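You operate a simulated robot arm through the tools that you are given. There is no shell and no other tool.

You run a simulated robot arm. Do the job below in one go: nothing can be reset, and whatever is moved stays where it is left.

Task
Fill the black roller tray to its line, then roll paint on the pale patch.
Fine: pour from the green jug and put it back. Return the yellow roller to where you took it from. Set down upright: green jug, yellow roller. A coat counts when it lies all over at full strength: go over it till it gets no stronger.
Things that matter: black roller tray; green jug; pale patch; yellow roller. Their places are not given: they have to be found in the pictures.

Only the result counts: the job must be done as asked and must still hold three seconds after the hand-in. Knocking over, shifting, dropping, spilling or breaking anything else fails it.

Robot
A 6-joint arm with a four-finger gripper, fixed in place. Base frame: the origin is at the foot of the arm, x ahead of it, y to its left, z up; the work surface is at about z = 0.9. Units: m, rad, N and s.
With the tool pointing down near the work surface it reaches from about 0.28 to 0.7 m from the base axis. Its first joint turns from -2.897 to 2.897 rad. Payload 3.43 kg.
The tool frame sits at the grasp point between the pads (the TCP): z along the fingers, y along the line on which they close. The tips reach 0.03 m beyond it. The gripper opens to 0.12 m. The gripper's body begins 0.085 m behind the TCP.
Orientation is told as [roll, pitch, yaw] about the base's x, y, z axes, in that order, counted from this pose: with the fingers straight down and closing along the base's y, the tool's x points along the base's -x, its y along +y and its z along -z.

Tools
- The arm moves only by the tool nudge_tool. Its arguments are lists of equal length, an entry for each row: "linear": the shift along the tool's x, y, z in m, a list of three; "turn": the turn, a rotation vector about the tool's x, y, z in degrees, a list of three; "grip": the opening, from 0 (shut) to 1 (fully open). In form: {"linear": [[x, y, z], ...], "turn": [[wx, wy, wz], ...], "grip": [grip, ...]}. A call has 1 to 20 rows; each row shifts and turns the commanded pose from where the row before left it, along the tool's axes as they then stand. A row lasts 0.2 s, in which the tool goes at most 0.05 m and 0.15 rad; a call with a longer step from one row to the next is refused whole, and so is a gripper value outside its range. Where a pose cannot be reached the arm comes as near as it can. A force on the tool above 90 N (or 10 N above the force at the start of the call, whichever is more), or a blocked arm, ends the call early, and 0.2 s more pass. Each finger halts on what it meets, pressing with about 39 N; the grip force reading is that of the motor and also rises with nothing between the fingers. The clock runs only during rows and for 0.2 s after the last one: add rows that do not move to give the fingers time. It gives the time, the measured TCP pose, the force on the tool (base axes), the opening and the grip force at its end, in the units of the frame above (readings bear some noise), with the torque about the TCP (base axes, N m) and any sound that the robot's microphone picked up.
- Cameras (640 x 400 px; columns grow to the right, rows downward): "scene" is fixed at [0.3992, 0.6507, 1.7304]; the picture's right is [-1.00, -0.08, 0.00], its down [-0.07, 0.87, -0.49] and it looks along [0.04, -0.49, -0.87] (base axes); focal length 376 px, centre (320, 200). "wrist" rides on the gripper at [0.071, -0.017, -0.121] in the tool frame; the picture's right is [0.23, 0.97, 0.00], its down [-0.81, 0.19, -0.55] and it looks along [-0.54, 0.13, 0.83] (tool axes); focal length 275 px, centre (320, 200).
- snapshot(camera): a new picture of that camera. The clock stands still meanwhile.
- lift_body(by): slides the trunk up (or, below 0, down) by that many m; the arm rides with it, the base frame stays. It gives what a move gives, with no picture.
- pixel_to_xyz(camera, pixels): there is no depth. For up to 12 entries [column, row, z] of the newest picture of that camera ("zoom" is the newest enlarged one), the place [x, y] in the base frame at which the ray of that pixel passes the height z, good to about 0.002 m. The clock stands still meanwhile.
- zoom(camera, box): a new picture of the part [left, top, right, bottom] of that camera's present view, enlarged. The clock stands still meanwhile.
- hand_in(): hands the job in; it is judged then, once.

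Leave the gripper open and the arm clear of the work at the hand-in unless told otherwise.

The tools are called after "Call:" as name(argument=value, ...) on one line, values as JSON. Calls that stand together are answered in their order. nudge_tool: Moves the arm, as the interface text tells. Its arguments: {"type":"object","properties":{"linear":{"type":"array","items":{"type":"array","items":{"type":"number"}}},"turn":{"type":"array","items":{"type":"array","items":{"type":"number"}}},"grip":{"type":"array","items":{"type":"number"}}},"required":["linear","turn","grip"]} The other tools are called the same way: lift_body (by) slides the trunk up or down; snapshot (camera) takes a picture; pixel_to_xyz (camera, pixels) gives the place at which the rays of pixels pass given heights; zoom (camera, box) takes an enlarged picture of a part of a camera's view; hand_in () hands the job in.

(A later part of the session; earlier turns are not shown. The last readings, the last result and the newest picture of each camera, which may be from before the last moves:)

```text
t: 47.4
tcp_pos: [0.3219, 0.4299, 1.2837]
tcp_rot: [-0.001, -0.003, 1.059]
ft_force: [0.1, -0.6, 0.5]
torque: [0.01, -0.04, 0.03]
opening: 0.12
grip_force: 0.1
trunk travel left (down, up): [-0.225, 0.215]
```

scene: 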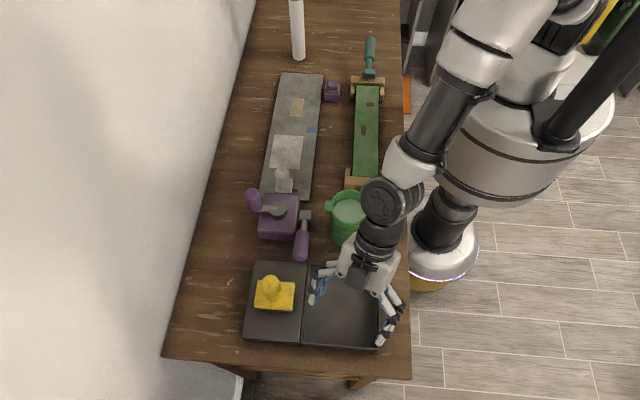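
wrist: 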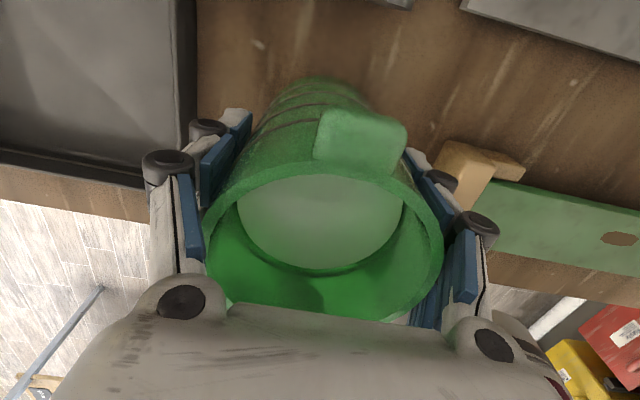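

Level again. Now slide the trunk down 0.2 m; the tool comes to about z≈1.08 over the well (tips at 1.05, above everything there).

Call:
lift_body(by=-0.2)

Call:
snapshot(camera="scene")

```text
t: 49.6
tcp_pos: [0.3227, 0.4311, 1.0833]
tcp_rot: [0.0, -0.004, 1.06]
ft_force: [0.6, -0.6, -0.5]
torque: [-0.01, -0.01, 0.03]
opening: 0.1198
grip_force: 0.0
trunk travel left (down, up): [-0.025, 0.415]
```

```text
taken
```

scene: 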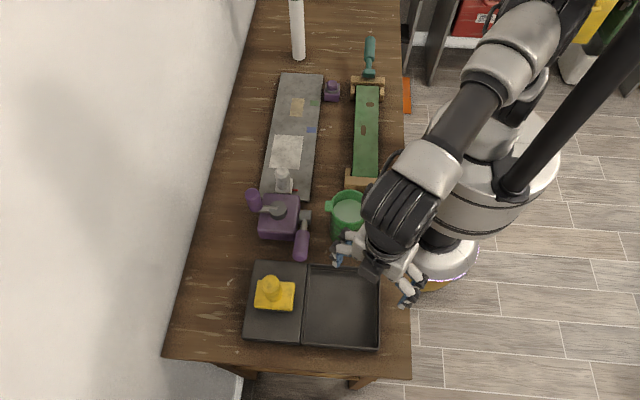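

Test the tilt again from here: move to about (0.385, 0.49, 1.06) and tilt by 24°, then further.

Call:
nudge_tool(linear=[[-0.0413, -0.0124, 0.01], [-0.0413, -0.0124, 0.01], [0, 0, 0], [0, 0, 0], [0, 0, 0], [0, 0, 0]], turn=[[0, 0, 0], [0, 0, 0], [0, -8, 0], [0, -8, 0], [0, -8, 0], [0, 0, 0]], grip=[1, 1, 1, 1, 1, 1])

Call:
nudge_tool(linear=[[0, 0, 0], [0, 0, 0], [0, 0, 0]], turn=[[0, -8, 0], [0, -8, 0], [0, 0, 0]], grip=[1, 1, 1])

```text
t: 51.0
tcp_pos: [0.3847, 0.4912, 1.0652]
tcp_rot: [-0.001, -0.425, 1.063]
ft_force: [0.6, -0.5, 0.5]
torque: [0.03, -0.02, 0.0]
opening: 0.1199
grip_force: 0.1
trunk travel left (down, up): [-0.025, 0.415]
```

```text
t: 51.8
tcp_pos: [0.3841, 0.4894, 1.0634]
tcp_rot: [-0.001, -0.704, 1.062]
ft_force: [0.6, 0.1, -0.4]
torque: [0.0, 0.0, 0.01]
opening: 0.12
grip_force: 0.0
trunk travel left (down, up): [-0.025, 0.415]
```

Much better: 40° reached with no offset. I'll go on in small steps.

Call:
nudge_tool(linear=[[0, 0, 0], [0, 0, 0], [0, 0, 0]], turn=[[0, -8, 0], [0, -8, 0], [0, 0, 0]], grip=[1, 1, 1])

Call:
nudge_tool(linear=[[0, 0, 0], [0, 0, 0]], turn=[[0, -8, 0], [0, 0, 0]], grip=[1, 1])

```text
t: 52.6
tcp_pos: [0.3722, 0.4984, 1.0635]
tcp_rot: [0.055, -0.813, 1.063]
ft_force: [0.2, 0.0, 0.2]
torque: [-0.02, -0.01, 0.0]
opening: 0.1198
grip_force: 0.0
out of reach, approached as far as the arm can: row 1, 2
trunk travel left (down, up): [-0.025, 0.415]
```

```text
t: 53.2
tcp_pos: [0.3673, 0.5, 1.0614]
tcp_rot: [0.087, -0.872, 1.054]
ft_force: [-0.5, 1.7, 0.5]
torque: [0.03, 0.02, -0.01]
opening: 0.1203
grip_force: 0.0
out of reach, approached as far as the arm can: row 1
trunk travel left (down, up): [-0.025, 0.415]
```

The outward tilt stops near 45° (the tool lines up with the forearm). A better way: hold the jug with the spout on the −x side of the tool and pour toward −y, with the tool pointing to +y; that keeps the wrist bent. I'll level the tool again first.

Call:
nudge_tool(linear=[[0, 0, 0], [0, 0, 0], [0, 0, 0], [0, 0, 0], [0, 0, 0], [0, 0, 0], [0, 0, 0], [0, 0, 0]], turn=[[0, 7.2, 0], [0, 7.2, 0], [0, 7.2, 0], [0, 7.2, 0], [0, 7.2, 0], [0, 7.2, 0], [0, 6.8, 0], [0, 0, 0]], grip=[1, 1, 1, 1, 1, 1, 1, 1])

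```text
t: 55.0
tcp_pos: [0.3605, 0.5066, 1.0611]
tcp_rot: [0.078, -0.115, 1.135]
ft_force: [-1.9, -0.2, -0.4]
torque: [-0.01, 0.01, -0.01]
opening: 0.1199
grip_force: 0.1
out of reach, approached as far as the arm can: row 1, 2
trunk travel left (down, up): [-0.025, 0.415]
```

Level the last few degrees, rise a bit, and then turn the yaw from 65° to −90°.

Call:
nudge_tool(linear=[[0, 0, 0], [0, 0, 0], [0, 0, -0.03], [0, 0, -0.03], [0, 0, 0]], turn=[[4.47, 0, 0], [0, 6.6, 0], [0, 0, 0], [0, 0, 0], [0, 0, 0]], grip=[1, 1, 1, 1, 1])

Call:
nudge_tool(linear=[[0, 0, 0], [0, 0, 0], [0, 0, 0], [0, 0, 0], [0, 0, 0], [0, 0, 0], [0, 0, 0], [0, 0, 0], [0, 0, 0], [0, 0, 0], [0, 0, 0], [0, 0, 0], [0, 0, 0], [0, 0, 0], [0, 0, 0], [0, 0, 0], [0, 0, 0], [0, 0, 0], [0, 0, 0], [0, 0, 0]], turn=[[0, 0, 8], [0, 0, 8], [0, 0, 8], [0, 0, 8], [0, 0, 8], [0, 0, 8], [0, 0, 8], [0, 0, 8], [0, 0, 8], [0, 0, 8], [0, 0, 8], [0, 0, 8], [0, 0, 8], [0, 0, 8], [0, 0, 8], [0, 0, 8], [0, 0, 8], [0, 0, 8], [0, 0, 8], [0, 0, 0]], grip=[1, 1, 1, 1, 1, 1, 1, 1, 1, 1, 1, 1, 1, 1, 1, 1, 1, 1, 1, 1])

```text
t: 56.2
tcp_pos: [0.3604, 0.5065, 1.1226]
tcp_rot: [0.001, -0.002, 1.136]
ft_force: [-0.3, 0.2, 1.0]
torque: [0.0, 0.02, -0.01]
opening: 0.1201
grip_force: 0.0
trunk travel left (down, up): [-0.025, 0.415]
```

```text
t: 60.4
tcp_pos: [0.3593, 0.5063, 1.1212]
tcp_rot: [-0.001, 0.003, -1.517]
ft_force: [-0.7, 0.1, 0.3]
torque: [0.02, 0.0, 0.02]
opening: 0.1201
grip_force: 0.0
trunk travel left (down, up): [-0.025, 0.415]
```

At yaw −87°. Lower to z≈1.06 and tilt with positive turns about tool y (tool swings to point at +y).

Call:
nudge_tool(linear=[[0, 0, 0.03], [0, 0, 0.03], [0, 0, 0], [0, 0, 0], [0, 0, 0], [0, 0, 0]], turn=[[0, 0, 3], [0, 0, 0], [0, 8, 0], [0, 8, 0], [0, 8, 0], [0, 0, 0]], grip=[1, 1, 1, 1, 1, 1])

Call:
nudge_tool(linear=[[0, 0, 0], [0, 0, 0], [0, 0, 0]], turn=[[0, 8, 0], [0, 8, 0], [0, 0, 0]], grip=[1, 1, 1])

Call:
nudge_tool(linear=[[0, 0, 0], [0, 0, 0], [0, 0, 0]], turn=[[0, 8, 0], [0, 8, 0], [0, 0, 0]], grip=[1, 1, 1])

```text
t: 61.8
tcp_pos: [0.3597, 0.5062, 1.0622]
tcp_rot: [-0.001, 0.422, -1.568]
ft_force: [0.6, -0.2, 0.7]
torque: [-0.04, 0.0, 0.0]
opening: 0.12
grip_force: 0.1
trunk travel left (down, up): [-0.025, 0.415]
```

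```text
t: 62.6
tcp_pos: [0.3612, 0.5047, 1.0626]
tcp_rot: [-0.002, 0.7, -1.569]
ft_force: [-0.3, 0.5, 0.2]
torque: [0.01, -0.01, 0.01]
opening: 0.12
grip_force: 0.0
trunk travel left (down, up): [-0.025, 0.415]
```

```text
t: 63.4
tcp_pos: [0.3601, 0.5059, 1.0618]
tcp_rot: [-0.001, 0.981, -1.57]
ft_force: [0.1, 0.0, -0.2]
torque: [0.02, 0.01, -0.01]
opening: 0.12
grip_force: 0.1
trunk travel left (down, up): [-0.025, 0.415]
```

This way reaches 56° with no offset. Going on to 72° and beyond.

Call:
nudge_tool(linear=[[0, 0, 0], [0, 0, 0], [0, 0, 0]], turn=[[0, 8, 0], [0, 8, 0], [0, 0, 0]], grip=[1, 1, 1])

Call:
nudge_tool(linear=[[0, 0, 0], [0, 0, 0], [0, 0, 0]], turn=[[0, 8, 0], [0, 8, 0], [0, 0, 0]], grip=[1, 1, 1])

Call:
snapshot(camera="scene")

Call:
snapshot(camera="wrist")

```text
t: 64.2
tcp_pos: [0.361, 0.5054, 1.0631]
tcp_rot: [0.0, 1.26, -1.569]
ft_force: [-0.2, 0.4, -0.1]
torque: [0.0, 0.01, -0.03]
opening: 0.1202
grip_force: 0.0
trunk travel left (down, up): [-0.025, 0.415]
```

```text
t: 65.0
tcp_pos: [0.3608, 0.507, 1.063]
tcp_rot: [-0.002, 1.54, -1.571]
ft_force: [-0.1, -0.2, 0.3]
torque: [0.02, -0.01, 0.01]
opening: 0.1201
grip_force: 0.0
trunk travel left (down, up): [-0.025, 0.415]
```

```text
taken
```

scene: 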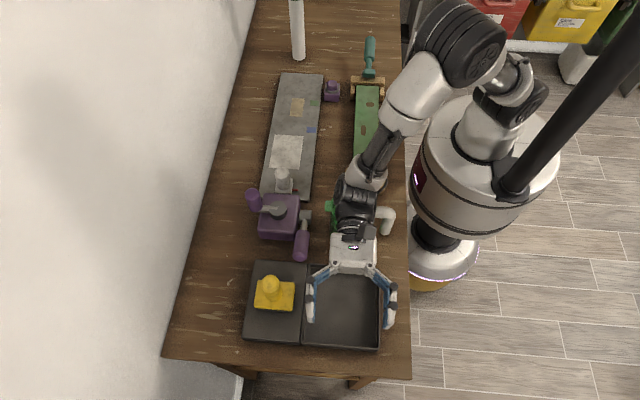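

```text
taken
```

wrist: 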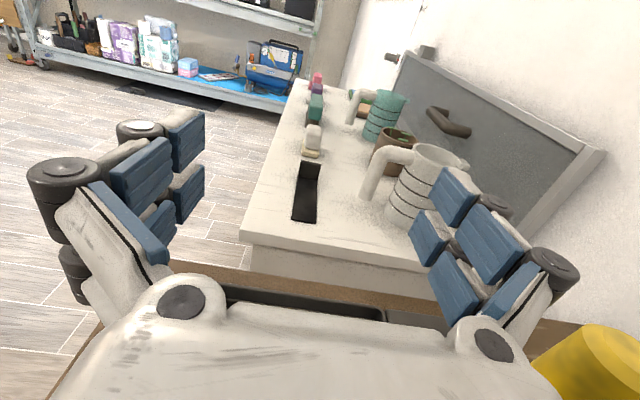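

The pour works up to 88° with no offset. Now undo the tilt, raise, and go back above the jug with yaw 0 to grip it with the spout on the tool's −x side.

Call:
nudge_tool(linear=[[0, 0, 0], [0, 0, 0], [0, 0, 0], [0, 0, 0], [0, 0, 0], [0, 0, 0], [0, 0, 0], [0, 0, 0], [0, 0, 0], [0, 0, 0], [0, 0, 0], [0, 0, -0.04], [0, 0, -0.04], [0, 0, 0]], turn=[[0, -8, 0], [0, -8, 0], [0, -8, 0], [0, -8, 0], [0, -8, 0], [0, -8, 0], [0, -8, 0], [0, -8, 0], [0, -8, 0], [0, -8, 0], [0, -8, 0], [0, 0, 0], [0, 0, 0], [0, 0, 0]], grip=[1, 1, 1, 1, 1, 1, 1, 1, 1, 1, 1, 1, 1, 1])

```text
t: 68.0
tcp_pos: [0.3598, 0.5044, 1.1436]
tcp_rot: [0.001, 0.003, -1.569]
ft_force: [0.1, 0.5, -0.1]
torque: [-0.01, -0.04, 0.02]
opening: 0.12
grip_force: 0.0
trunk travel left (down, up): [-0.025, 0.415]
```

Level at (0.360, 0.504, 1.144). Move above the jug and turn to yaw 0.

Call:
nudge_tool(linear=[[-0.0475, 0.0014, 0], [-0.0475, 0.0014, 0], [-0.0475, 0.0014, 0], [-0.0475, 0.0014, 0], [-0.0475, 0.0014, 0], [0, 0, 0], [0, 0, 0], [0, 0, 0], [0, 0, 0], [0, 0, 0], [0, 0, 0], [0, 0, 0], [0, 0, 0], [0, 0, 0], [0, 0, 0], [0, 0, 0], [0, 0, 0], [0, 0, 0]], turn=[[0, 0, 0], [0, 0, 0], [0, 0, 0], [0, 0, 0], [0, 0, 0], [0, 0, -7.5], [0, 0, -7.5], [0, 0, -7.5], [0, 0, -7.5], [0, 0, -7.5], [0, 0, -7.5], [0, 0, -7.5], [0, 0, -7.5], [0, 0, -7.5], [0, 0, -7.5], [0, 0, -7.5], [0, 0, -7.5], [0, 0, 0]], grip=[1, 1, 1, 1, 1, 1, 1, 1, 1, 1, 1, 1, 1, 1, 1, 1, 1, 1])

Call:
snapshot(camera="wrist")

Call:
zoom(camera="wrist", box=[240, 20, 400, 190])

```text
t: 71.8
tcp_pos: [0.3693, 0.2679, 1.1417]
tcp_rot: [0.002, -0.002, 0.004]
ft_force: [0.8, -0.1, -0.7]
torque: [-0.03, -0.03, 0.02]
opening: 0.1202
grip_force: 0.0
trunk travel left (down, up): [-0.025, 0.415]
```

```text
taken
```

wrist: 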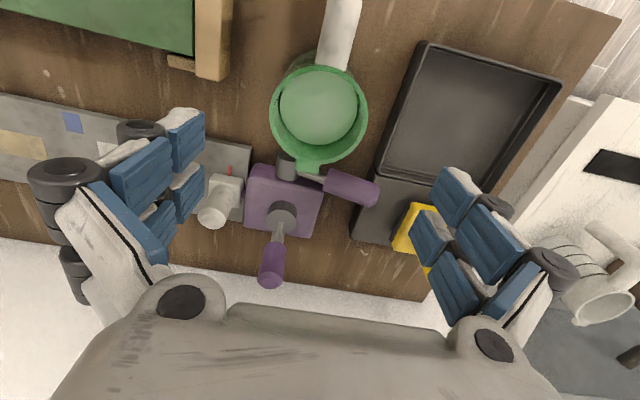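

```text
2.35 times, centred on (320, 105) of wrist
```

zoom: 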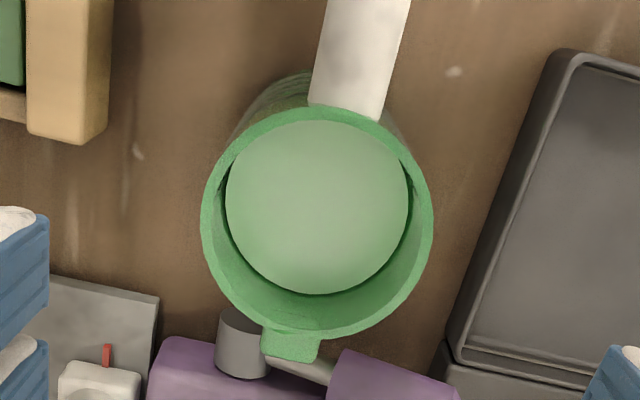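

Check the rim's place from here before descending.

Call:
pixel_to_xyz(camera="zoom", pixels=[[201, 222, 1.028], [434, 222, 1.028], [325, 107, 1.028], [310, 340, 1.028], [235, 140, 1.028], [400, 305, 1.028], [290, 355, 1.028]])

```text
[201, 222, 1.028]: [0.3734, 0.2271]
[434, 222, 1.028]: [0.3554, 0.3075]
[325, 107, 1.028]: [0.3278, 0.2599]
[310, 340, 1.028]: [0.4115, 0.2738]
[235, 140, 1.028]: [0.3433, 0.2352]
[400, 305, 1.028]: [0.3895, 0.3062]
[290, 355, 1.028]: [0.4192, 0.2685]
```

Centre is (0.367, 0.268): aligned. Descend to TCP z≈0.972.

Call:
nudge_tool(linear=[[0.001, 0, 0.03], [0, 0, 0.035], [0, 0, 0.035], [0, 0, 0.03], [0, 0, 0.025], [0, 0, 0.015], [0, 0, 0]], turn=[[0, 0, 0], [0, 0, 0], [0, 0, 0], [0, 0, 0], [0, 0, 0], [0, 0, 0], [0, 0, 0]], grip=[1, 1, 1, 1, 1, 1, 1])

Call:
snapshot(camera="wrist")

Call:
zoom(camera="scene", box=[290, 150, 410, 270])

```text
t: 73.4
tcp_pos: [0.3668, 0.2684, 0.9708]
tcp_rot: [0.003, -0.001, 0.002]
ft_force: [-0.2, -1.0, -0.5]
torque: [-0.03, 0.02, 0.0]
opening: 0.12
grip_force: 0.0
trunk travel left (down, up): [-0.025, 0.415]
```

```text
taken
```

wrist: 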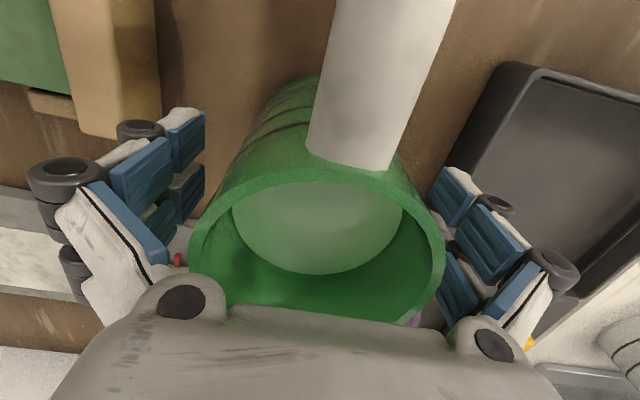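

```text
3.33 times, centred on (350, 210) of scene
```

zoom: 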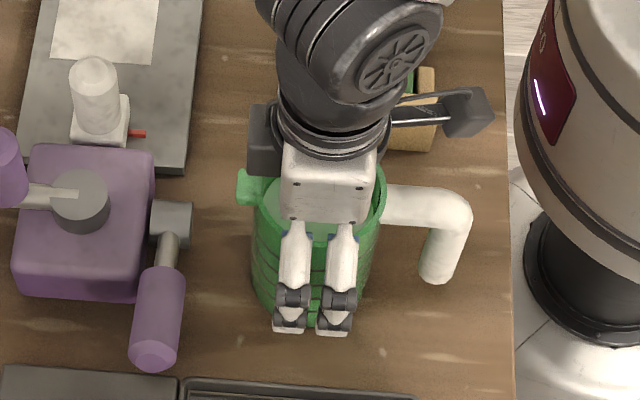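

Jug is between the fingers and the handle clears the camera. Close the grip.

Call:
nudge_tool(linear=[[0, 0, 0], [0, 0, 0], [0, 0, 0], [0, 0, 0], [0, 0, 0], [0, 0, 0]], turn=[[0, 0, 0], [0, 0, 0], [0, 0, 0], [0, 0, 0], [0, 0, 0], [0, 0, 0]], grip=[0, 0, 0, 0, 0, 0])

Call:
nudge_tool(linear=[[0, 0, -0.01], [0, 0, -0.01], [0, 0, -0.02], [0, 0, 0]], turn=[[0, 0, 0], [0, 0, 0], [0, 0, 0], [0, 0, 0]], grip=[0, 0, 0, 0])

```text
t: 74.8
tcp_pos: [0.3678, 0.268, 0.9732]
tcp_rot: [0.003, -0.002, 0.002]
ft_force: [1.7, -1.0, 13.8]
torque: [-0.14, 0.33, 0.01]
opening: 0.0837
grip_force: 39.3
trunk travel left (down, up): [-0.025, 0.415]
```

```text
t: 75.8
tcp_pos: [0.3683, 0.2692, 1.0113]
tcp_rot: [0.002, 0.001, 0.002]
ft_force: [0.0, 0.5, -3.8]
torque: [0.02, 0.0, 0.02]
opening: 0.0829
grip_force: 39.0
trunk travel left (down, up): [-0.025, 0.415]
```

The jug hangs level in the grip. Lift to z≈1.12 and carry it over the tray to y≈0.512.

Call:
nudge_tool(linear=[[0, 0, -0.02], [0, 0, -0.025], [0, 0, -0.025], [0, 0, -0.025], [0, 0, -0.015], [0, 0.02, 0], [0, 0.03, 0], [0, 0.035, 0], [0, 0.035, 0], [0, 0.035, 0], [0, 0.035, 0], [0, 0.03, 0], [0, 0.02, 0], [0, 0.004, 0], [0, 0, 0]], turn=[[0, 0, 0], [0, 0, 0], [0, 0, 0], [0, 0, 0], [0, 0, 0], [0, 0, 0], [0, 0, 0], [0, 0, 0], [0, 0, 0], [0, 0, 0], [0, 0, 0], [0, 0, 0], [0, 0, 0], [0, 0, 0], [0, 0, 0]], grip=[0, 0, 0, 0, 0, 0, 0, 0, 0, 0, 0, 0, 0, 0, 0])

Call:
snapshot(camera="scene")

Call:
snapshot(camera="wrist")

```text
t: 79.0
tcp_pos: [0.3656, 0.5121, 1.1228]
tcp_rot: [0.002, 0.0, 0.003]
ft_force: [-0.3, -0.2, -2.7]
torque: [0.02, -0.03, 0.0]
opening: 0.0823
grip_force: 39.2
trunk travel left (down, up): [-0.025, 0.415]
```

```text
taken
```

scene: 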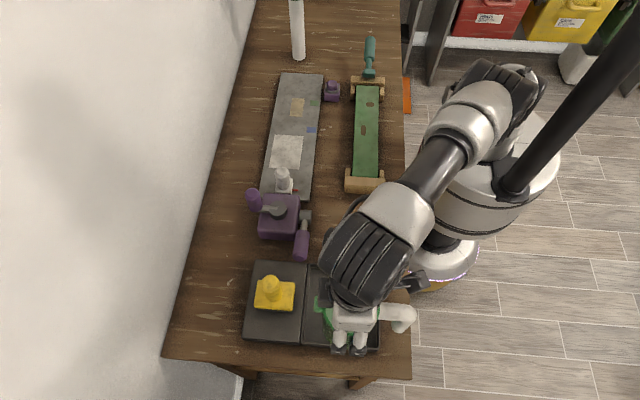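

```text
taken
```

wrist: 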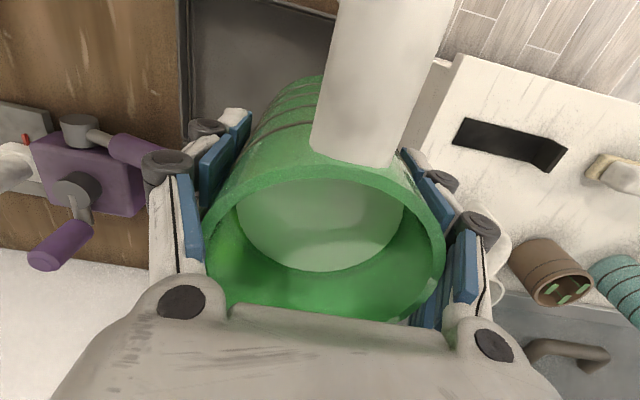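

The jug is over the tray, steady. Now turn yaw by −90° so the spout faces −y.

Call:
nudge_tool(linear=[[0, 0, 0], [0, 0, 0], [0, 0, 0], [0, 0, 0], [0, 0, 0], [0, 0, 0], [0, 0, 0], [0, 0, 0], [0, 0, 0], [0, 0, 0], [0, 0, 0], [0, 0, 0], [0, 0, 0], [0, 0, 0]], turn=[[0, 0, 5], [0, 0, 7], [0, 0, 7], [0, 0, 7], [0, 0, 7], [0, 0, 7], [0, 0, 7], [0, 0, 7], [0, 0, 7], [0, 0, 7], [0, 0, 7], [0, 0, 7], [0, 0, 8], [0, 0, 0]], grip=[0, 0, 0, 0, 0, 0, 0, 0, 0, 0, 0, 0, 0, 0])

Call:
nudge_tool(linear=[[0, 0, 0.02], [0, 0, 0.025], [0, 0, 0.025], [0, 0, 0.01], [0, 0, 0]], turn=[[0, 0, 0], [0, 0, 0], [0, 0, 0], [0, 0, 0], [0, 0, 0]], grip=[0, 0, 0, 0, 0])

Call:
snapshot(camera="scene")

Call:
snapshot(camera="wrist")

```text
t: 82.0
tcp_pos: [0.3671, 0.5135, 1.1223]
tcp_rot: [-0.001, 0.001, -1.572]
ft_force: [-0.1, -0.9, -3.2]
torque: [0.02, -0.05, -0.01]
opening: 0.0822
grip_force: 39.4
trunk travel left (down, up): [-0.025, 0.415]
```

```text
t: 83.2
tcp_pos: [0.3668, 0.5134, 1.0421]
tcp_rot: [0.0, 0.001, -1.569]
ft_force: [-0.4, -0.5, -3.1]
torque: [-0.02, -0.01, -0.01]
opening: 0.0823
grip_force: 38.7
trunk travel left (down, up): [-0.025, 0.415]
```

```text
taken
```

scene: 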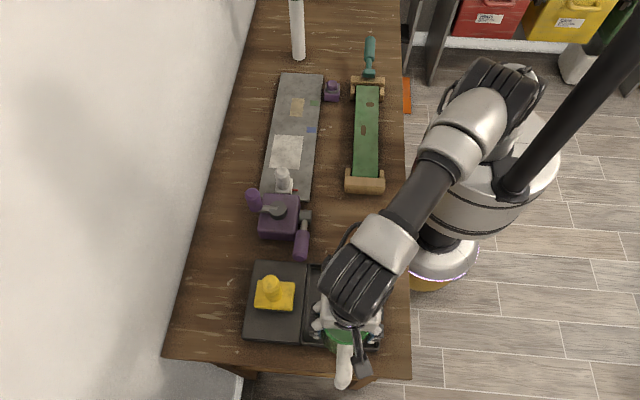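

```text
taken
```

wrist: 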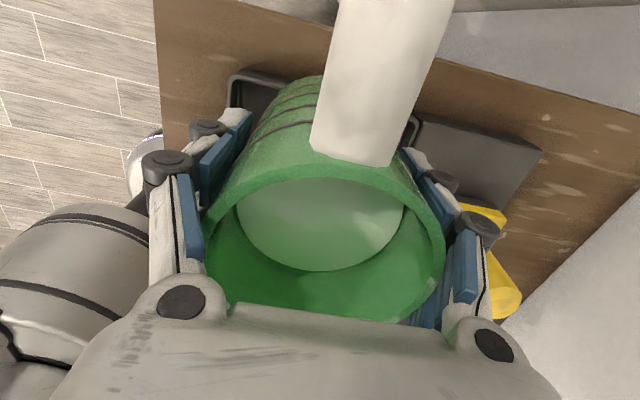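

The spout now faces −y over the well. I'll begin tilting in small steps: 24° first, then look.

Call:
nudge_tool(linear=[[0, 0, 0], [0, 0, 0], [0, 0, 0], [0, 0, 0], [0, 0, 0]], turn=[[0, 6, 0], [0, 6, 0], [0, 6, 0], [0, 6, 0], [0, 0, 0]], grip=[0, 0, 0, 0, 0])

Call:
snapshot(camera="wrist")

Call:
snapshot(camera="scene")

```text
t: 84.4
tcp_pos: [0.3678, 0.5114, 1.0429]
tcp_rot: [0.0, 0.422, -1.569]
ft_force: [-0.2, -0.1, -3.7]
torque: [-0.04, -0.03, 0.02]
opening: 0.0821
grip_force: 38.6
trunk travel left (down, up): [-0.025, 0.415]
```

```text
taken
```

wrist: 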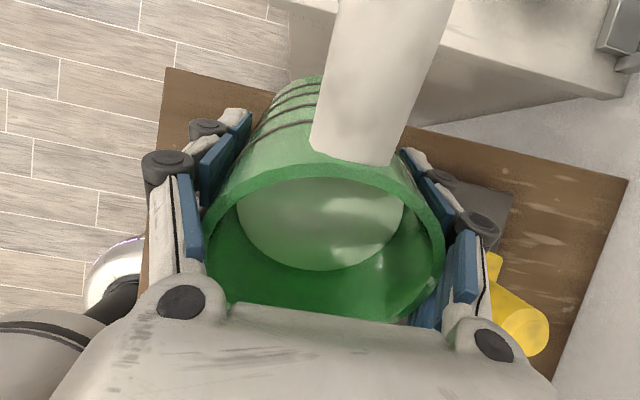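

```text
taken
```

scene: 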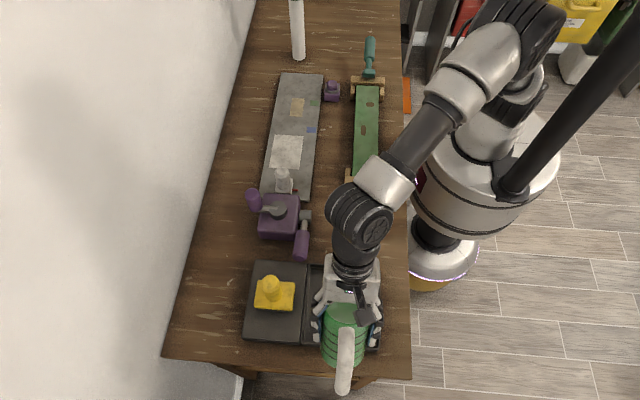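

No flow yet; the paint disc in the jug is unchanged. Tilt further to 36° and look.

Call:
nudge_tool(linear=[[0, 0, 0], [0, 0, 0], [0, 0, 0]], turn=[[0, 6, 0], [0, 6, 0], [0, 0, 0]], grip=[0, 0, 0])

Call:
snapshot(camera="wrist")

Call:
zoom(camera="scene", box=[240, 230, 420, 390])

```text
t: 85.2
tcp_pos: [0.3677, 0.513, 1.0425]
tcp_rot: [0.0, 0.63, -1.569]
ft_force: [0.4, 0.0, -3.4]
torque: [-0.07, 0.02, 0.02]
opening: 0.0822
grip_force: 39.1
trunk travel left (down, up): [-0.025, 0.415]
```

```text
taken
```

wrist: 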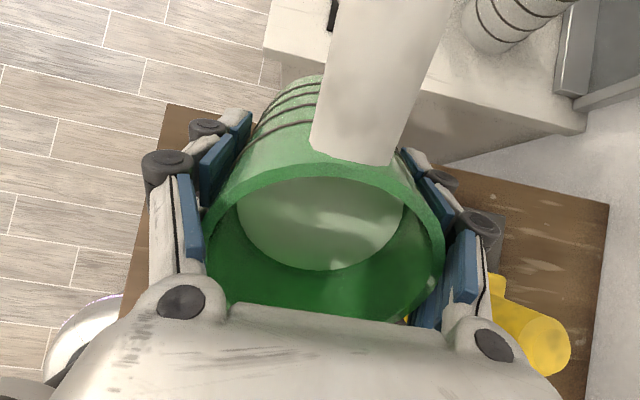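

```text
2.50 times, centred on (330, 310) of scene
```

zoom: 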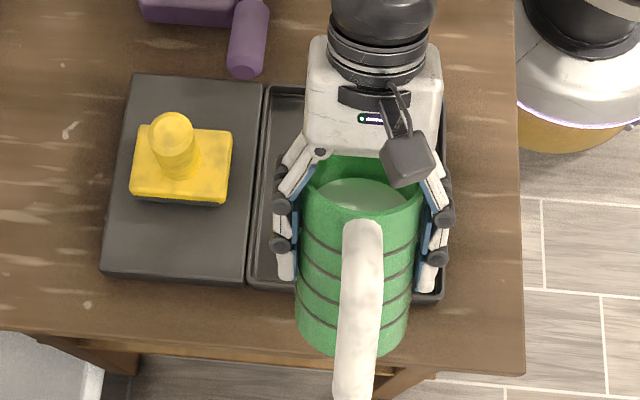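

Still no flow at 36°. Tilt to 44°.

Call:
nudge_tool(linear=[[0, 0, 0], [0, 0, 0], [0, 0, 0]], turn=[[0, 4, 0], [0, 4, 0], [0, 0, 0]], grip=[0, 0, 0])

Call:
zoom(camera="scene", box=[240, 230, 420, 390])

Call:
snapshot(camera="wrist")

```text
t: 86.0
tcp_pos: [0.3667, 0.5116, 1.0423]
tcp_rot: [0.0, 0.772, -1.568]
ft_force: [-0.2, -0.1, -1.8]
torque: [-0.06, 0.0, -0.04]
opening: 0.0818
grip_force: 39.0
trunk travel left (down, up): [-0.025, 0.415]
```

```text
2.50 times, centred on (330, 310) of scene
```

zoom: 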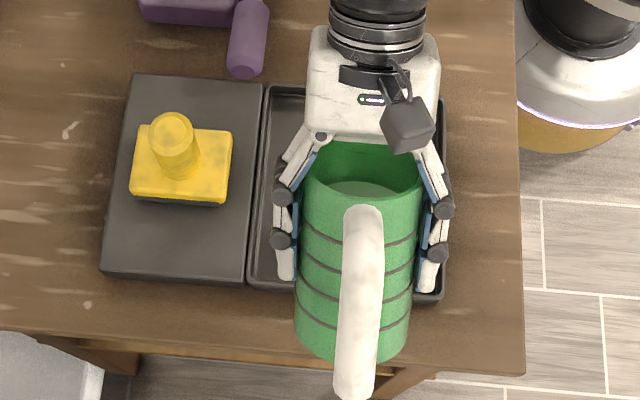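

```text
taken
```

wrist: 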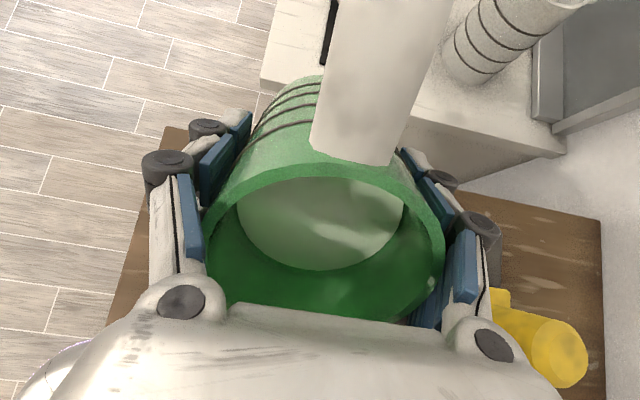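

Still nothing visible at 44°. On to 50°.

Call:
nudge_tool(linear=[[0, 0, 0], [0, 0, 0], [0, 0, 0]], turn=[[0, 3, 0], [0, 3, 0], [0, 0, 0]], grip=[0, 0, 0])

Call:
zoom(camera="scene", box=[240, 230, 420, 390])

Call:
zoom(camera="wrist", box=[190, 140, 460, 340])

```text
t: 86.8
tcp_pos: [0.3672, 0.5121, 1.0415]
tcp_rot: [0.001, 0.877, -1.571]
ft_force: [-0.2, 1.1, -2.9]
torque: [-0.12, 0.02, 0.0]
opening: 0.082
grip_force: 38.8
trunk travel left (down, up): [-0.025, 0.415]
```

```text
2.50 times, centred on (330, 310) of scene
```

zoom: 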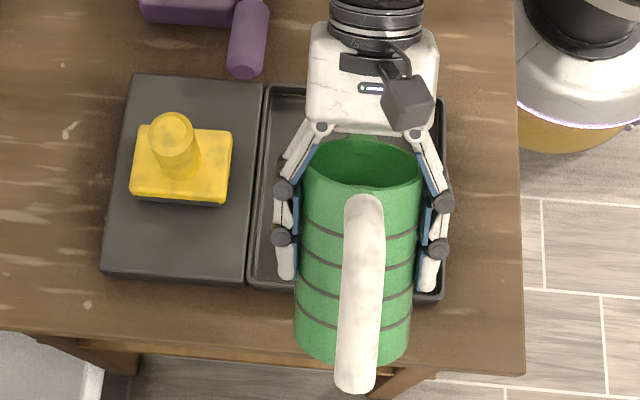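

```text
2.00 times, centred on (325, 240) of wrist
```

zoom: 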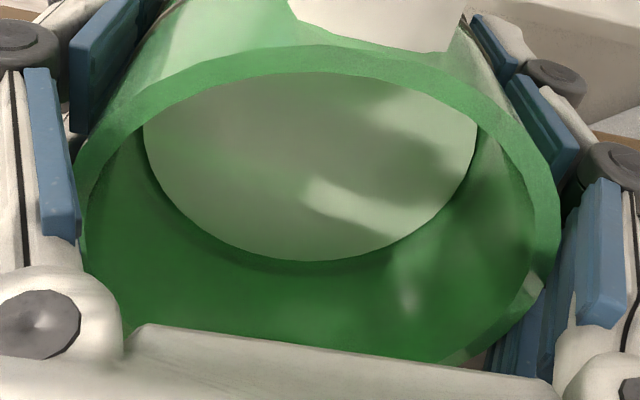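

No flow at 50°. I'll go 3° per step now.

Call:
nudge_tool(linear=[[0, 0, 0], [0, 0, 0]], turn=[[0, 3, 0], [0, 0, 0]], grip=[0, 0])

Call:
zoom(camera="scene", box=[240, 230, 420, 390])

Call:
nudge_tool(linear=[[0, 0, 0], [0, 0, 0]], turn=[[0, 3, 0], [0, 0, 0]], grip=[0, 0])

Call:
zoom(camera="scene", box=[240, 230, 420, 390])

```text
t: 87.4
tcp_pos: [0.3659, 0.5126, 1.0428]
tcp_rot: [0.001, 0.927, -1.569]
ft_force: [0.2, -1.1, -2.6]
torque: [-0.07, -0.03, 0.04]
opening: 0.0818
grip_force: 39.5
trunk travel left (down, up): [-0.025, 0.415]
```

```text
2.50 times, centred on (330, 310) of scene
```

zoom: 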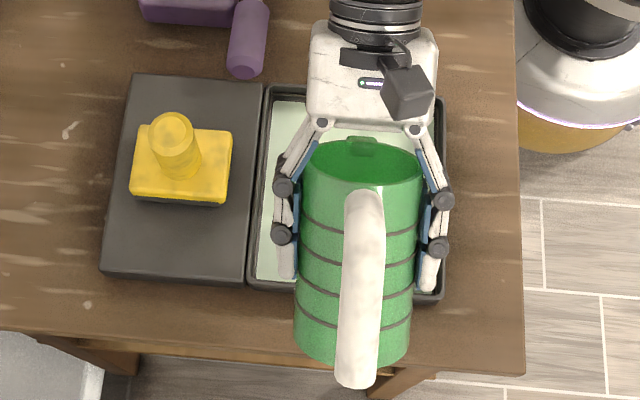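

```text
t: 88.0
tcp_pos: [0.3676, 0.5119, 1.0429]
tcp_rot: [-0.002, 0.981, -1.567]
ft_force: [0.7, -0.3, -3.3]
torque: [-0.11, 0.0, -0.03]
opening: 0.0819
grip_force: 39.1
trunk travel left (down, up): [-0.025, 0.415]
```

```text
2.50 times, centred on (330, 310) of scene
```

zoom: 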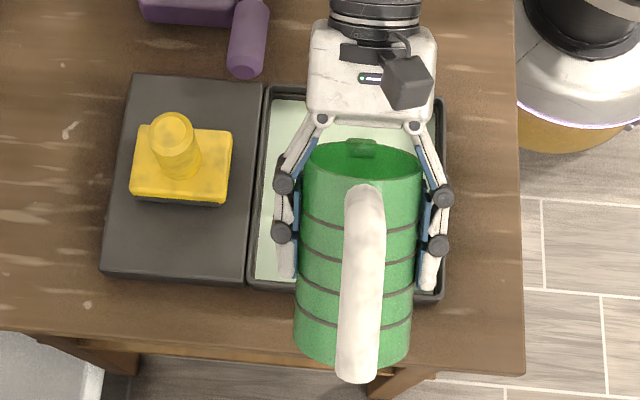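

Paint is flowing: the well's floor turned pale green. The clock stands while I look; I'll zoom in closely to judge the level against the line.

Call:
zoom(camera="scene", box=[300, 258, 390, 350])

Call:
zoom(camera="wrist", box=[190, 140, 460, 340])

```text
4.35 times, centred on (345, 304) of scene
```

zoom: 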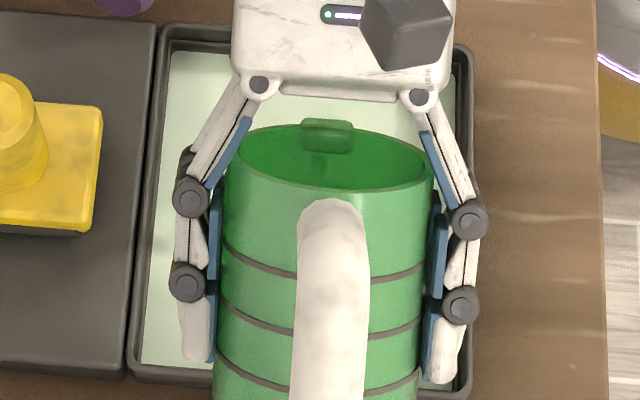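

```text
2.00 times, centred on (325, 240) of wrist
```

zoom: 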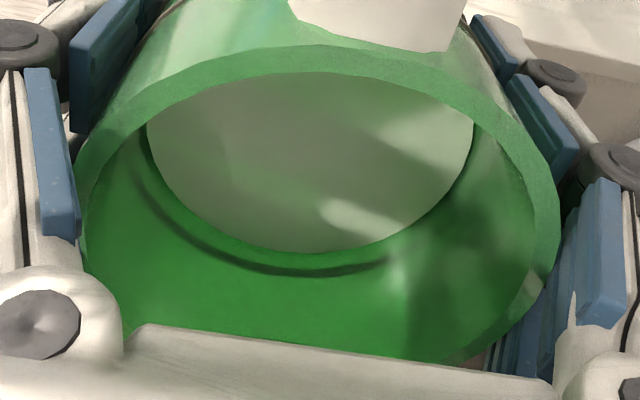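

I'll zoom hard on the visible tray corner (scene about (300–330, 258–285)) to see the line and the paint edge.

Call:
zoom(camera="scene", box=[298, 258, 334, 280])

Call:
zoom(camera="scene", box=[298, 310, 334, 350])

```text
16.00 times, centred on (316, 269) of scene
```

zoom: 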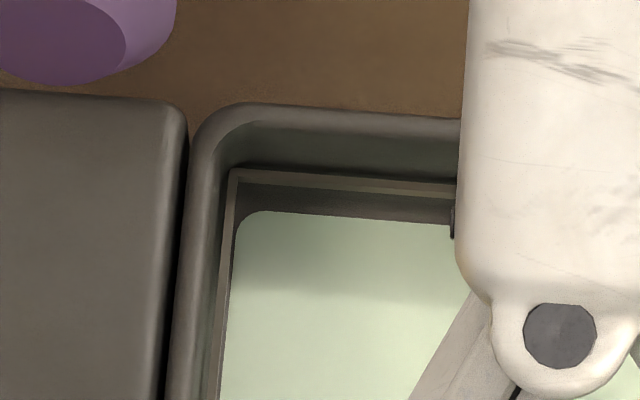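

```text
10.00 times, centred on (316, 330) of scene
```

zoom: 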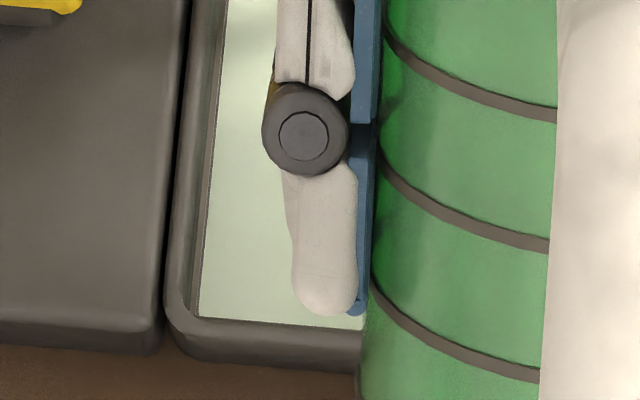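

Very clear: the line is the thin pale strip around the wall (row ≈172–190 in that zoom) and the paint's edge is below it (row ≈212). I'll hold still for a moment at this tilt and see whether it keeps flowing.

Call:
nudge_tool(linear=[[0, 0, 0]], turn=[[0, 0, 0]], grip=[0])

Call:
zoom(camera="scene", box=[298, 258, 334, 280])

```text
t: 88.4
tcp_pos: [0.3666, 0.5118, 1.0429]
tcp_rot: [0.001, 0.98, -1.57]
ft_force: [0.2, 0.4, -3.1]
torque: [-0.13, -0.02, 0.0]
opening: 0.0819
grip_force: 39.0
trunk travel left (down, up): [-0.025, 0.415]
```

```text
16.00 times, centred on (316, 269) of scene
```

zoom: 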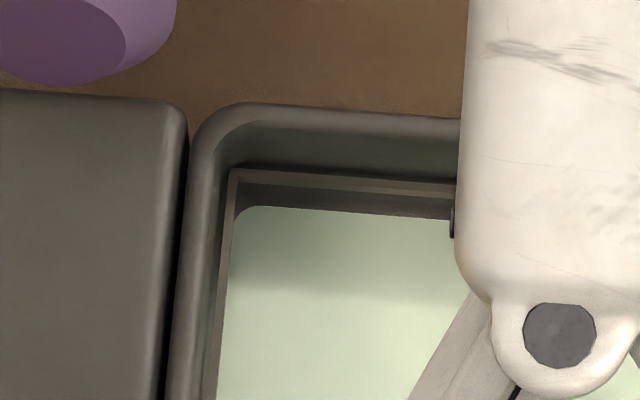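

It rises about 5 zoom pixels per 0.4 s; some 20–25 px remain to the line. Hold a little longer.

Call:
nudge_tool(linear=[[0, 0, 0], [0, 0, 0]], turn=[[0, 0, 0], [0, 0, 0]], grip=[0, 0])

Call:
zoom(camera="scene", box=[298, 258, 334, 280])

```text
t: 89.0
tcp_pos: [0.3667, 0.5127, 1.0426]
tcp_rot: [0.0, 0.98, -1.568]
ft_force: [0.1, -0.1, -2.3]
torque: [-0.15, 0.01, -0.01]
opening: 0.0819
grip_force: 38.8
trunk travel left (down, up): [-0.025, 0.415]
```

```text
16.00 times, centred on (316, 269) of scene
```

zoom: 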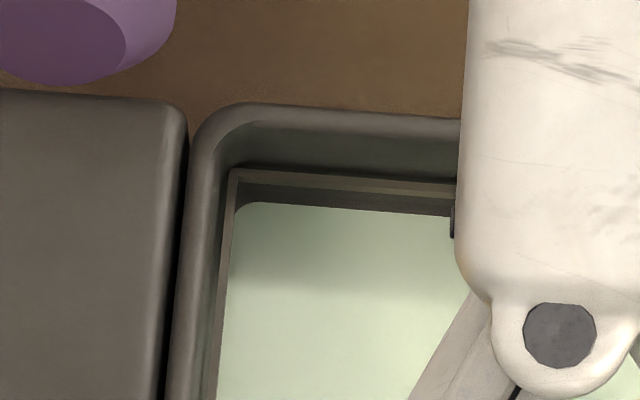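

It rises more slowly now (edge at ≈203). Tilt 2° more and look.

Call:
nudge_tool(linear=[[0, 0, 0], [0, 0, 0]], turn=[[0, 2, 0], [0, 0, 0]], grip=[0, 0])

Call:
zoom(camera="scene", box=[298, 258, 334, 280])

```text
t: 89.6
tcp_pos: [0.3672, 0.5123, 1.0417]
tcp_rot: [-0.002, 1.014, -1.569]
ft_force: [-0.3, 0.2, -2.5]
torque: [-0.12, 0.01, 0.03]
opening: 0.0819
grip_force: 39.0
trunk travel left (down, up): [-0.025, 0.415]
```

```text
16.00 times, centred on (316, 269) of scene
```

zoom: 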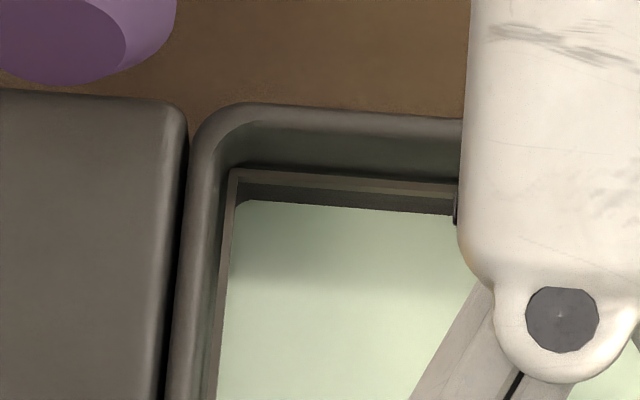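

Edge at ≈200; strip's lower edge ≈184. Two more degrees.

Call:
nudge_tool(linear=[[0, 0, 0], [0, 0, 0]], turn=[[0, 2, 0], [0, 0, 0]], grip=[0, 0])

Call:
zoom(camera="scene", box=[298, 258, 334, 280])

```text
t: 90.2
tcp_pos: [0.3668, 0.513, 1.0428]
tcp_rot: [0.001, 1.05, -1.568]
ft_force: [-0.7, 0.3, -3.0]
torque: [-0.13, 0.02, 0.0]
opening: 0.0821
grip_force: 39.0
trunk travel left (down, up): [-0.025, 0.415]
```

```text
16.00 times, centred on (316, 269) of scene
```

zoom: 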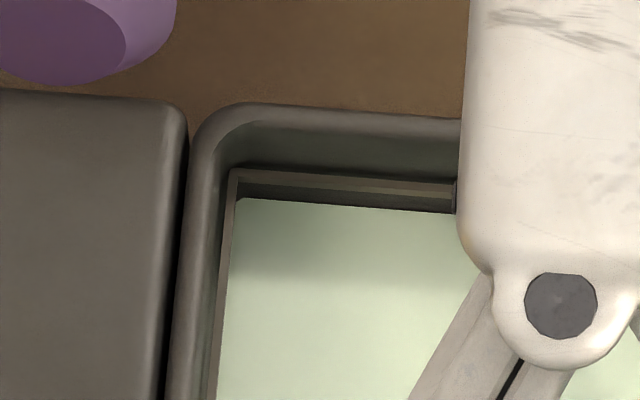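

Edge ≈198, about 12–14 px below the strip. Another 2° with a bit of waiting.

Call:
nudge_tool(linear=[[0, 0, 0], [0, 0, 0], [0, 0, 0]], turn=[[0, 2, 0], [0, 0, 0], [0, 0, 0]], grip=[0, 0, 0])

Call:
zoom(camera="scene", box=[298, 258, 334, 280])

```text
t: 91.0
tcp_pos: [0.3666, 0.5124, 1.0413]
tcp_rot: [-0.002, 1.083, -1.57]
ft_force: [-0.8, -0.8, -1.6]
torque: [-0.09, 0.0, 0.05]
opening: 0.082
grip_force: 39.0
trunk travel left (down, up): [-0.025, 0.415]
```

```text
16.00 times, centred on (316, 269) of scene
```

zoom: 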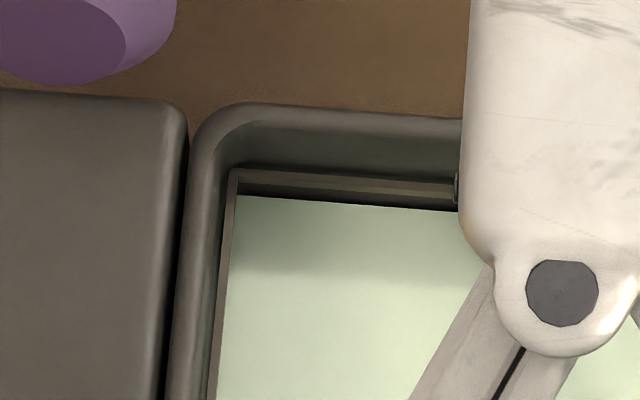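

Edge ≈195. I'll zoom tighter on the strip to see where it sits.

Call:
zoom(camera="scene", box=[308, 265, 324, 275])

Call:
zoom(camera="scene", box=[368, 266, 384, 276])

```text
16.00 times, centred on (316, 270) of scene
```

zoom: 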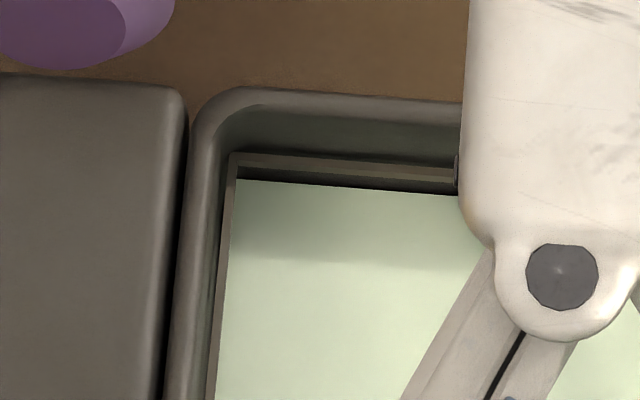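

```text
16.00 times, centred on (376, 271) of scene
```

zoom: 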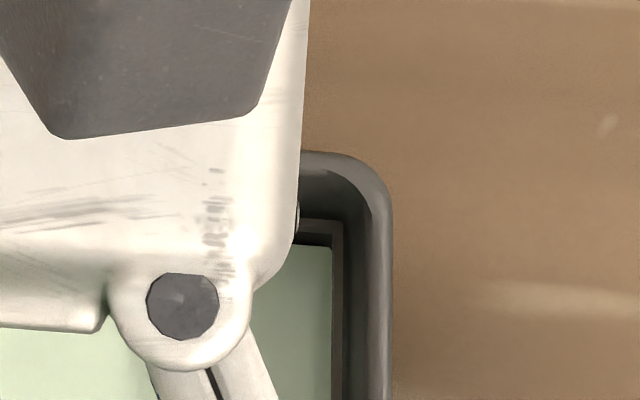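

About 10 zoom px (~3 mm) remain to the strip's lower edge. Another 2° and wait.

Call:
nudge_tool(linear=[[0, 0, 0], [0, 0, 0], [0, 0, 0]], turn=[[0, 2, 0], [0, 0, 0], [0, 0, 0]], grip=[0, 0, 0])

Call:
zoom(camera="scene", box=[298, 258, 334, 280])

```text
t: 91.8
tcp_pos: [0.3668, 0.5126, 1.0424]
tcp_rot: [-0.003, 1.119, -1.57]
ft_force: [-0.2, 0.1, -3.3]
torque: [-0.14, 0.01, -0.04]
opening: 0.0821
grip_force: 38.5
trunk travel left (down, up): [-0.025, 0.415]
```

```text
16.00 times, centred on (316, 269) of scene
```

zoom: 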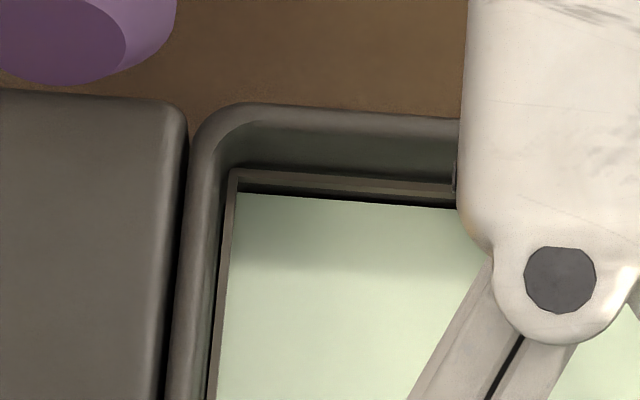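

Edge ≈193, strip bottom ≈184. Continue 2° more.

Call:
nudge_tool(linear=[[0, 0, 0], [0, 0, 0], [0, 0, 0]], turn=[[0, 2, 0], [0, 0, 0], [0, 0, 0]], grip=[0, 0, 0])

Call:
zoom(camera="scene", box=[298, 258, 334, 280])

```text
t: 92.6
tcp_pos: [0.367, 0.5117, 1.0426]
tcp_rot: [0.001, 1.154, -1.569]
ft_force: [1.4, -0.3, -2.7]
torque: [-0.11, -0.03, -0.03]
opening: 0.0818
grip_force: 38.7
trunk travel left (down, up): [-0.025, 0.415]
```

```text
16.00 times, centred on (316, 269) of scene
```

zoom: 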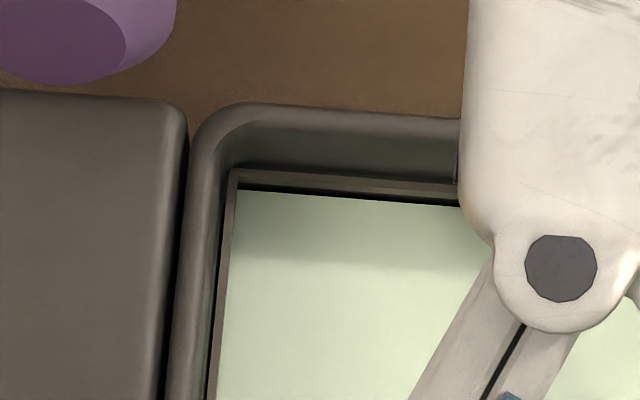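

Edge ≈190. Another 2°.

Call:
nudge_tool(linear=[[0, 0, 0], [0, 0, 0], [0, 0, 0]], turn=[[0, 2, 0], [0, 0, 0], [0, 0, 0]], grip=[0, 0, 0])

Call:
zoom(camera="scene", box=[298, 258, 334, 280])

Call:
zoom(camera="scene", box=[298, 330, 334, 352])

```text
t: 93.4
tcp_pos: [0.3655, 0.5129, 1.0416]
tcp_rot: [-0.002, 1.187, -1.568]
ft_force: [0.0, 1.0, -3.3]
torque: [-0.15, 0.01, -0.03]
opening: 0.0822
grip_force: 38.7
trunk travel left (down, up): [-0.025, 0.415]
```

```text
16.00 times, centred on (316, 269) of scene
```

zoom: 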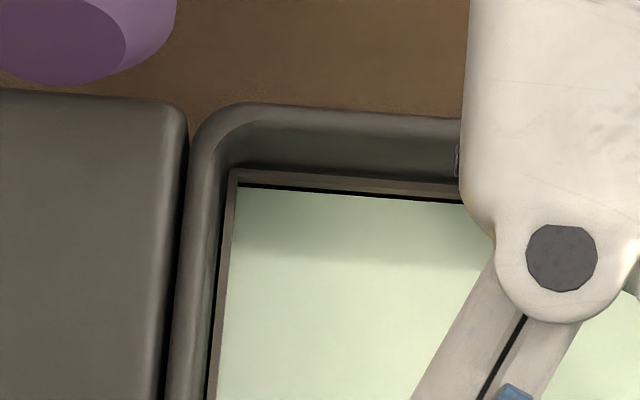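

```text
16.00 times, centred on (316, 341) of scene
```

zoom: 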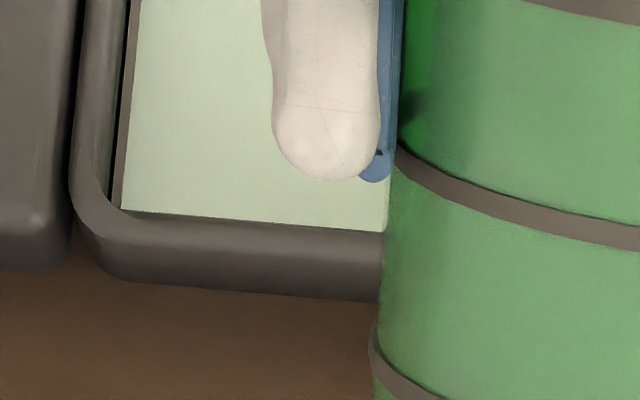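

Edge ≈187; a thin dark gap of ~4 px is left. Now 1.5°.

Call:
nudge_tool(linear=[[0, 0, 0], [0, 0, 0], [0, 0, 0]], turn=[[0, 1.5, 0], [0, 0, 0], [0, 0, 0]], grip=[0, 0, 0])

Call:
zoom(camera="scene", box=[298, 258, 334, 280])

```text
t: 94.2
tcp_pos: [0.3675, 0.5134, 1.0423]
tcp_rot: [-0.001, 1.214, -1.57]
ft_force: [-0.1, -0.2, -2.8]
torque: [-0.15, 0.03, 0.01]
opening: 0.0821
grip_force: 38.8
trunk travel left (down, up): [-0.025, 0.415]
```

```text
16.00 times, centred on (316, 269) of scene
```

zoom: 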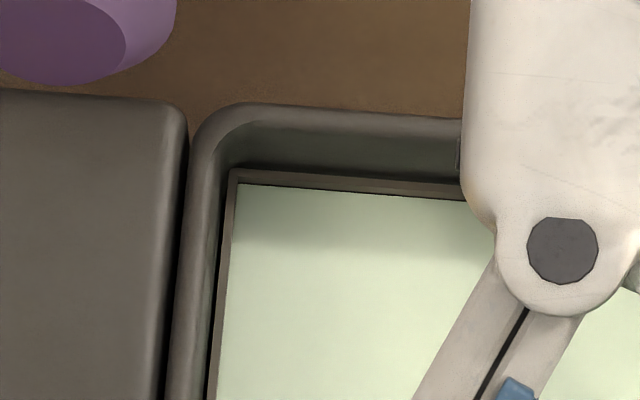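

The gap is almost closed (edge ≈184). One more degree so the paint really meets the strip.

Call:
nudge_tool(linear=[[0, 0, 0], [0, 0, 0], [0, 0, 0]], turn=[[0, 1, 0], [0, 0, 0], [0, 0, 0]], grip=[0, 0, 0])

Call:
zoom(camera="scene", box=[298, 258, 334, 280])

```text
t: 95.0
tcp_pos: [0.3673, 0.5128, 1.0437]
tcp_rot: [-0.003, 1.232, -1.57]
ft_force: [-0.2, -0.1, -3.0]
torque: [-0.12, -0.02, 0.01]
opening: 0.0818
grip_force: 38.9
trunk travel left (down, up): [-0.025, 0.415]
```

```text
16.00 times, centred on (316, 269) of scene
```

zoom: 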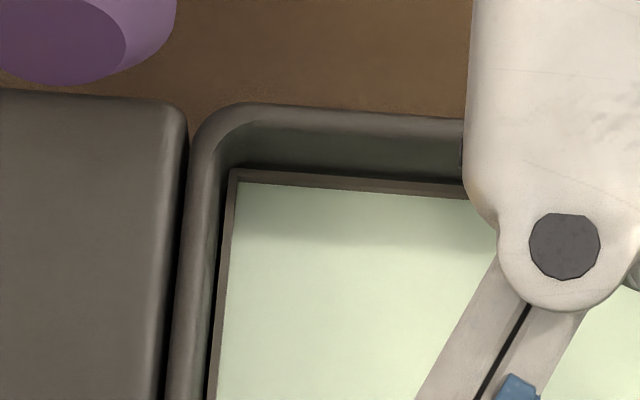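

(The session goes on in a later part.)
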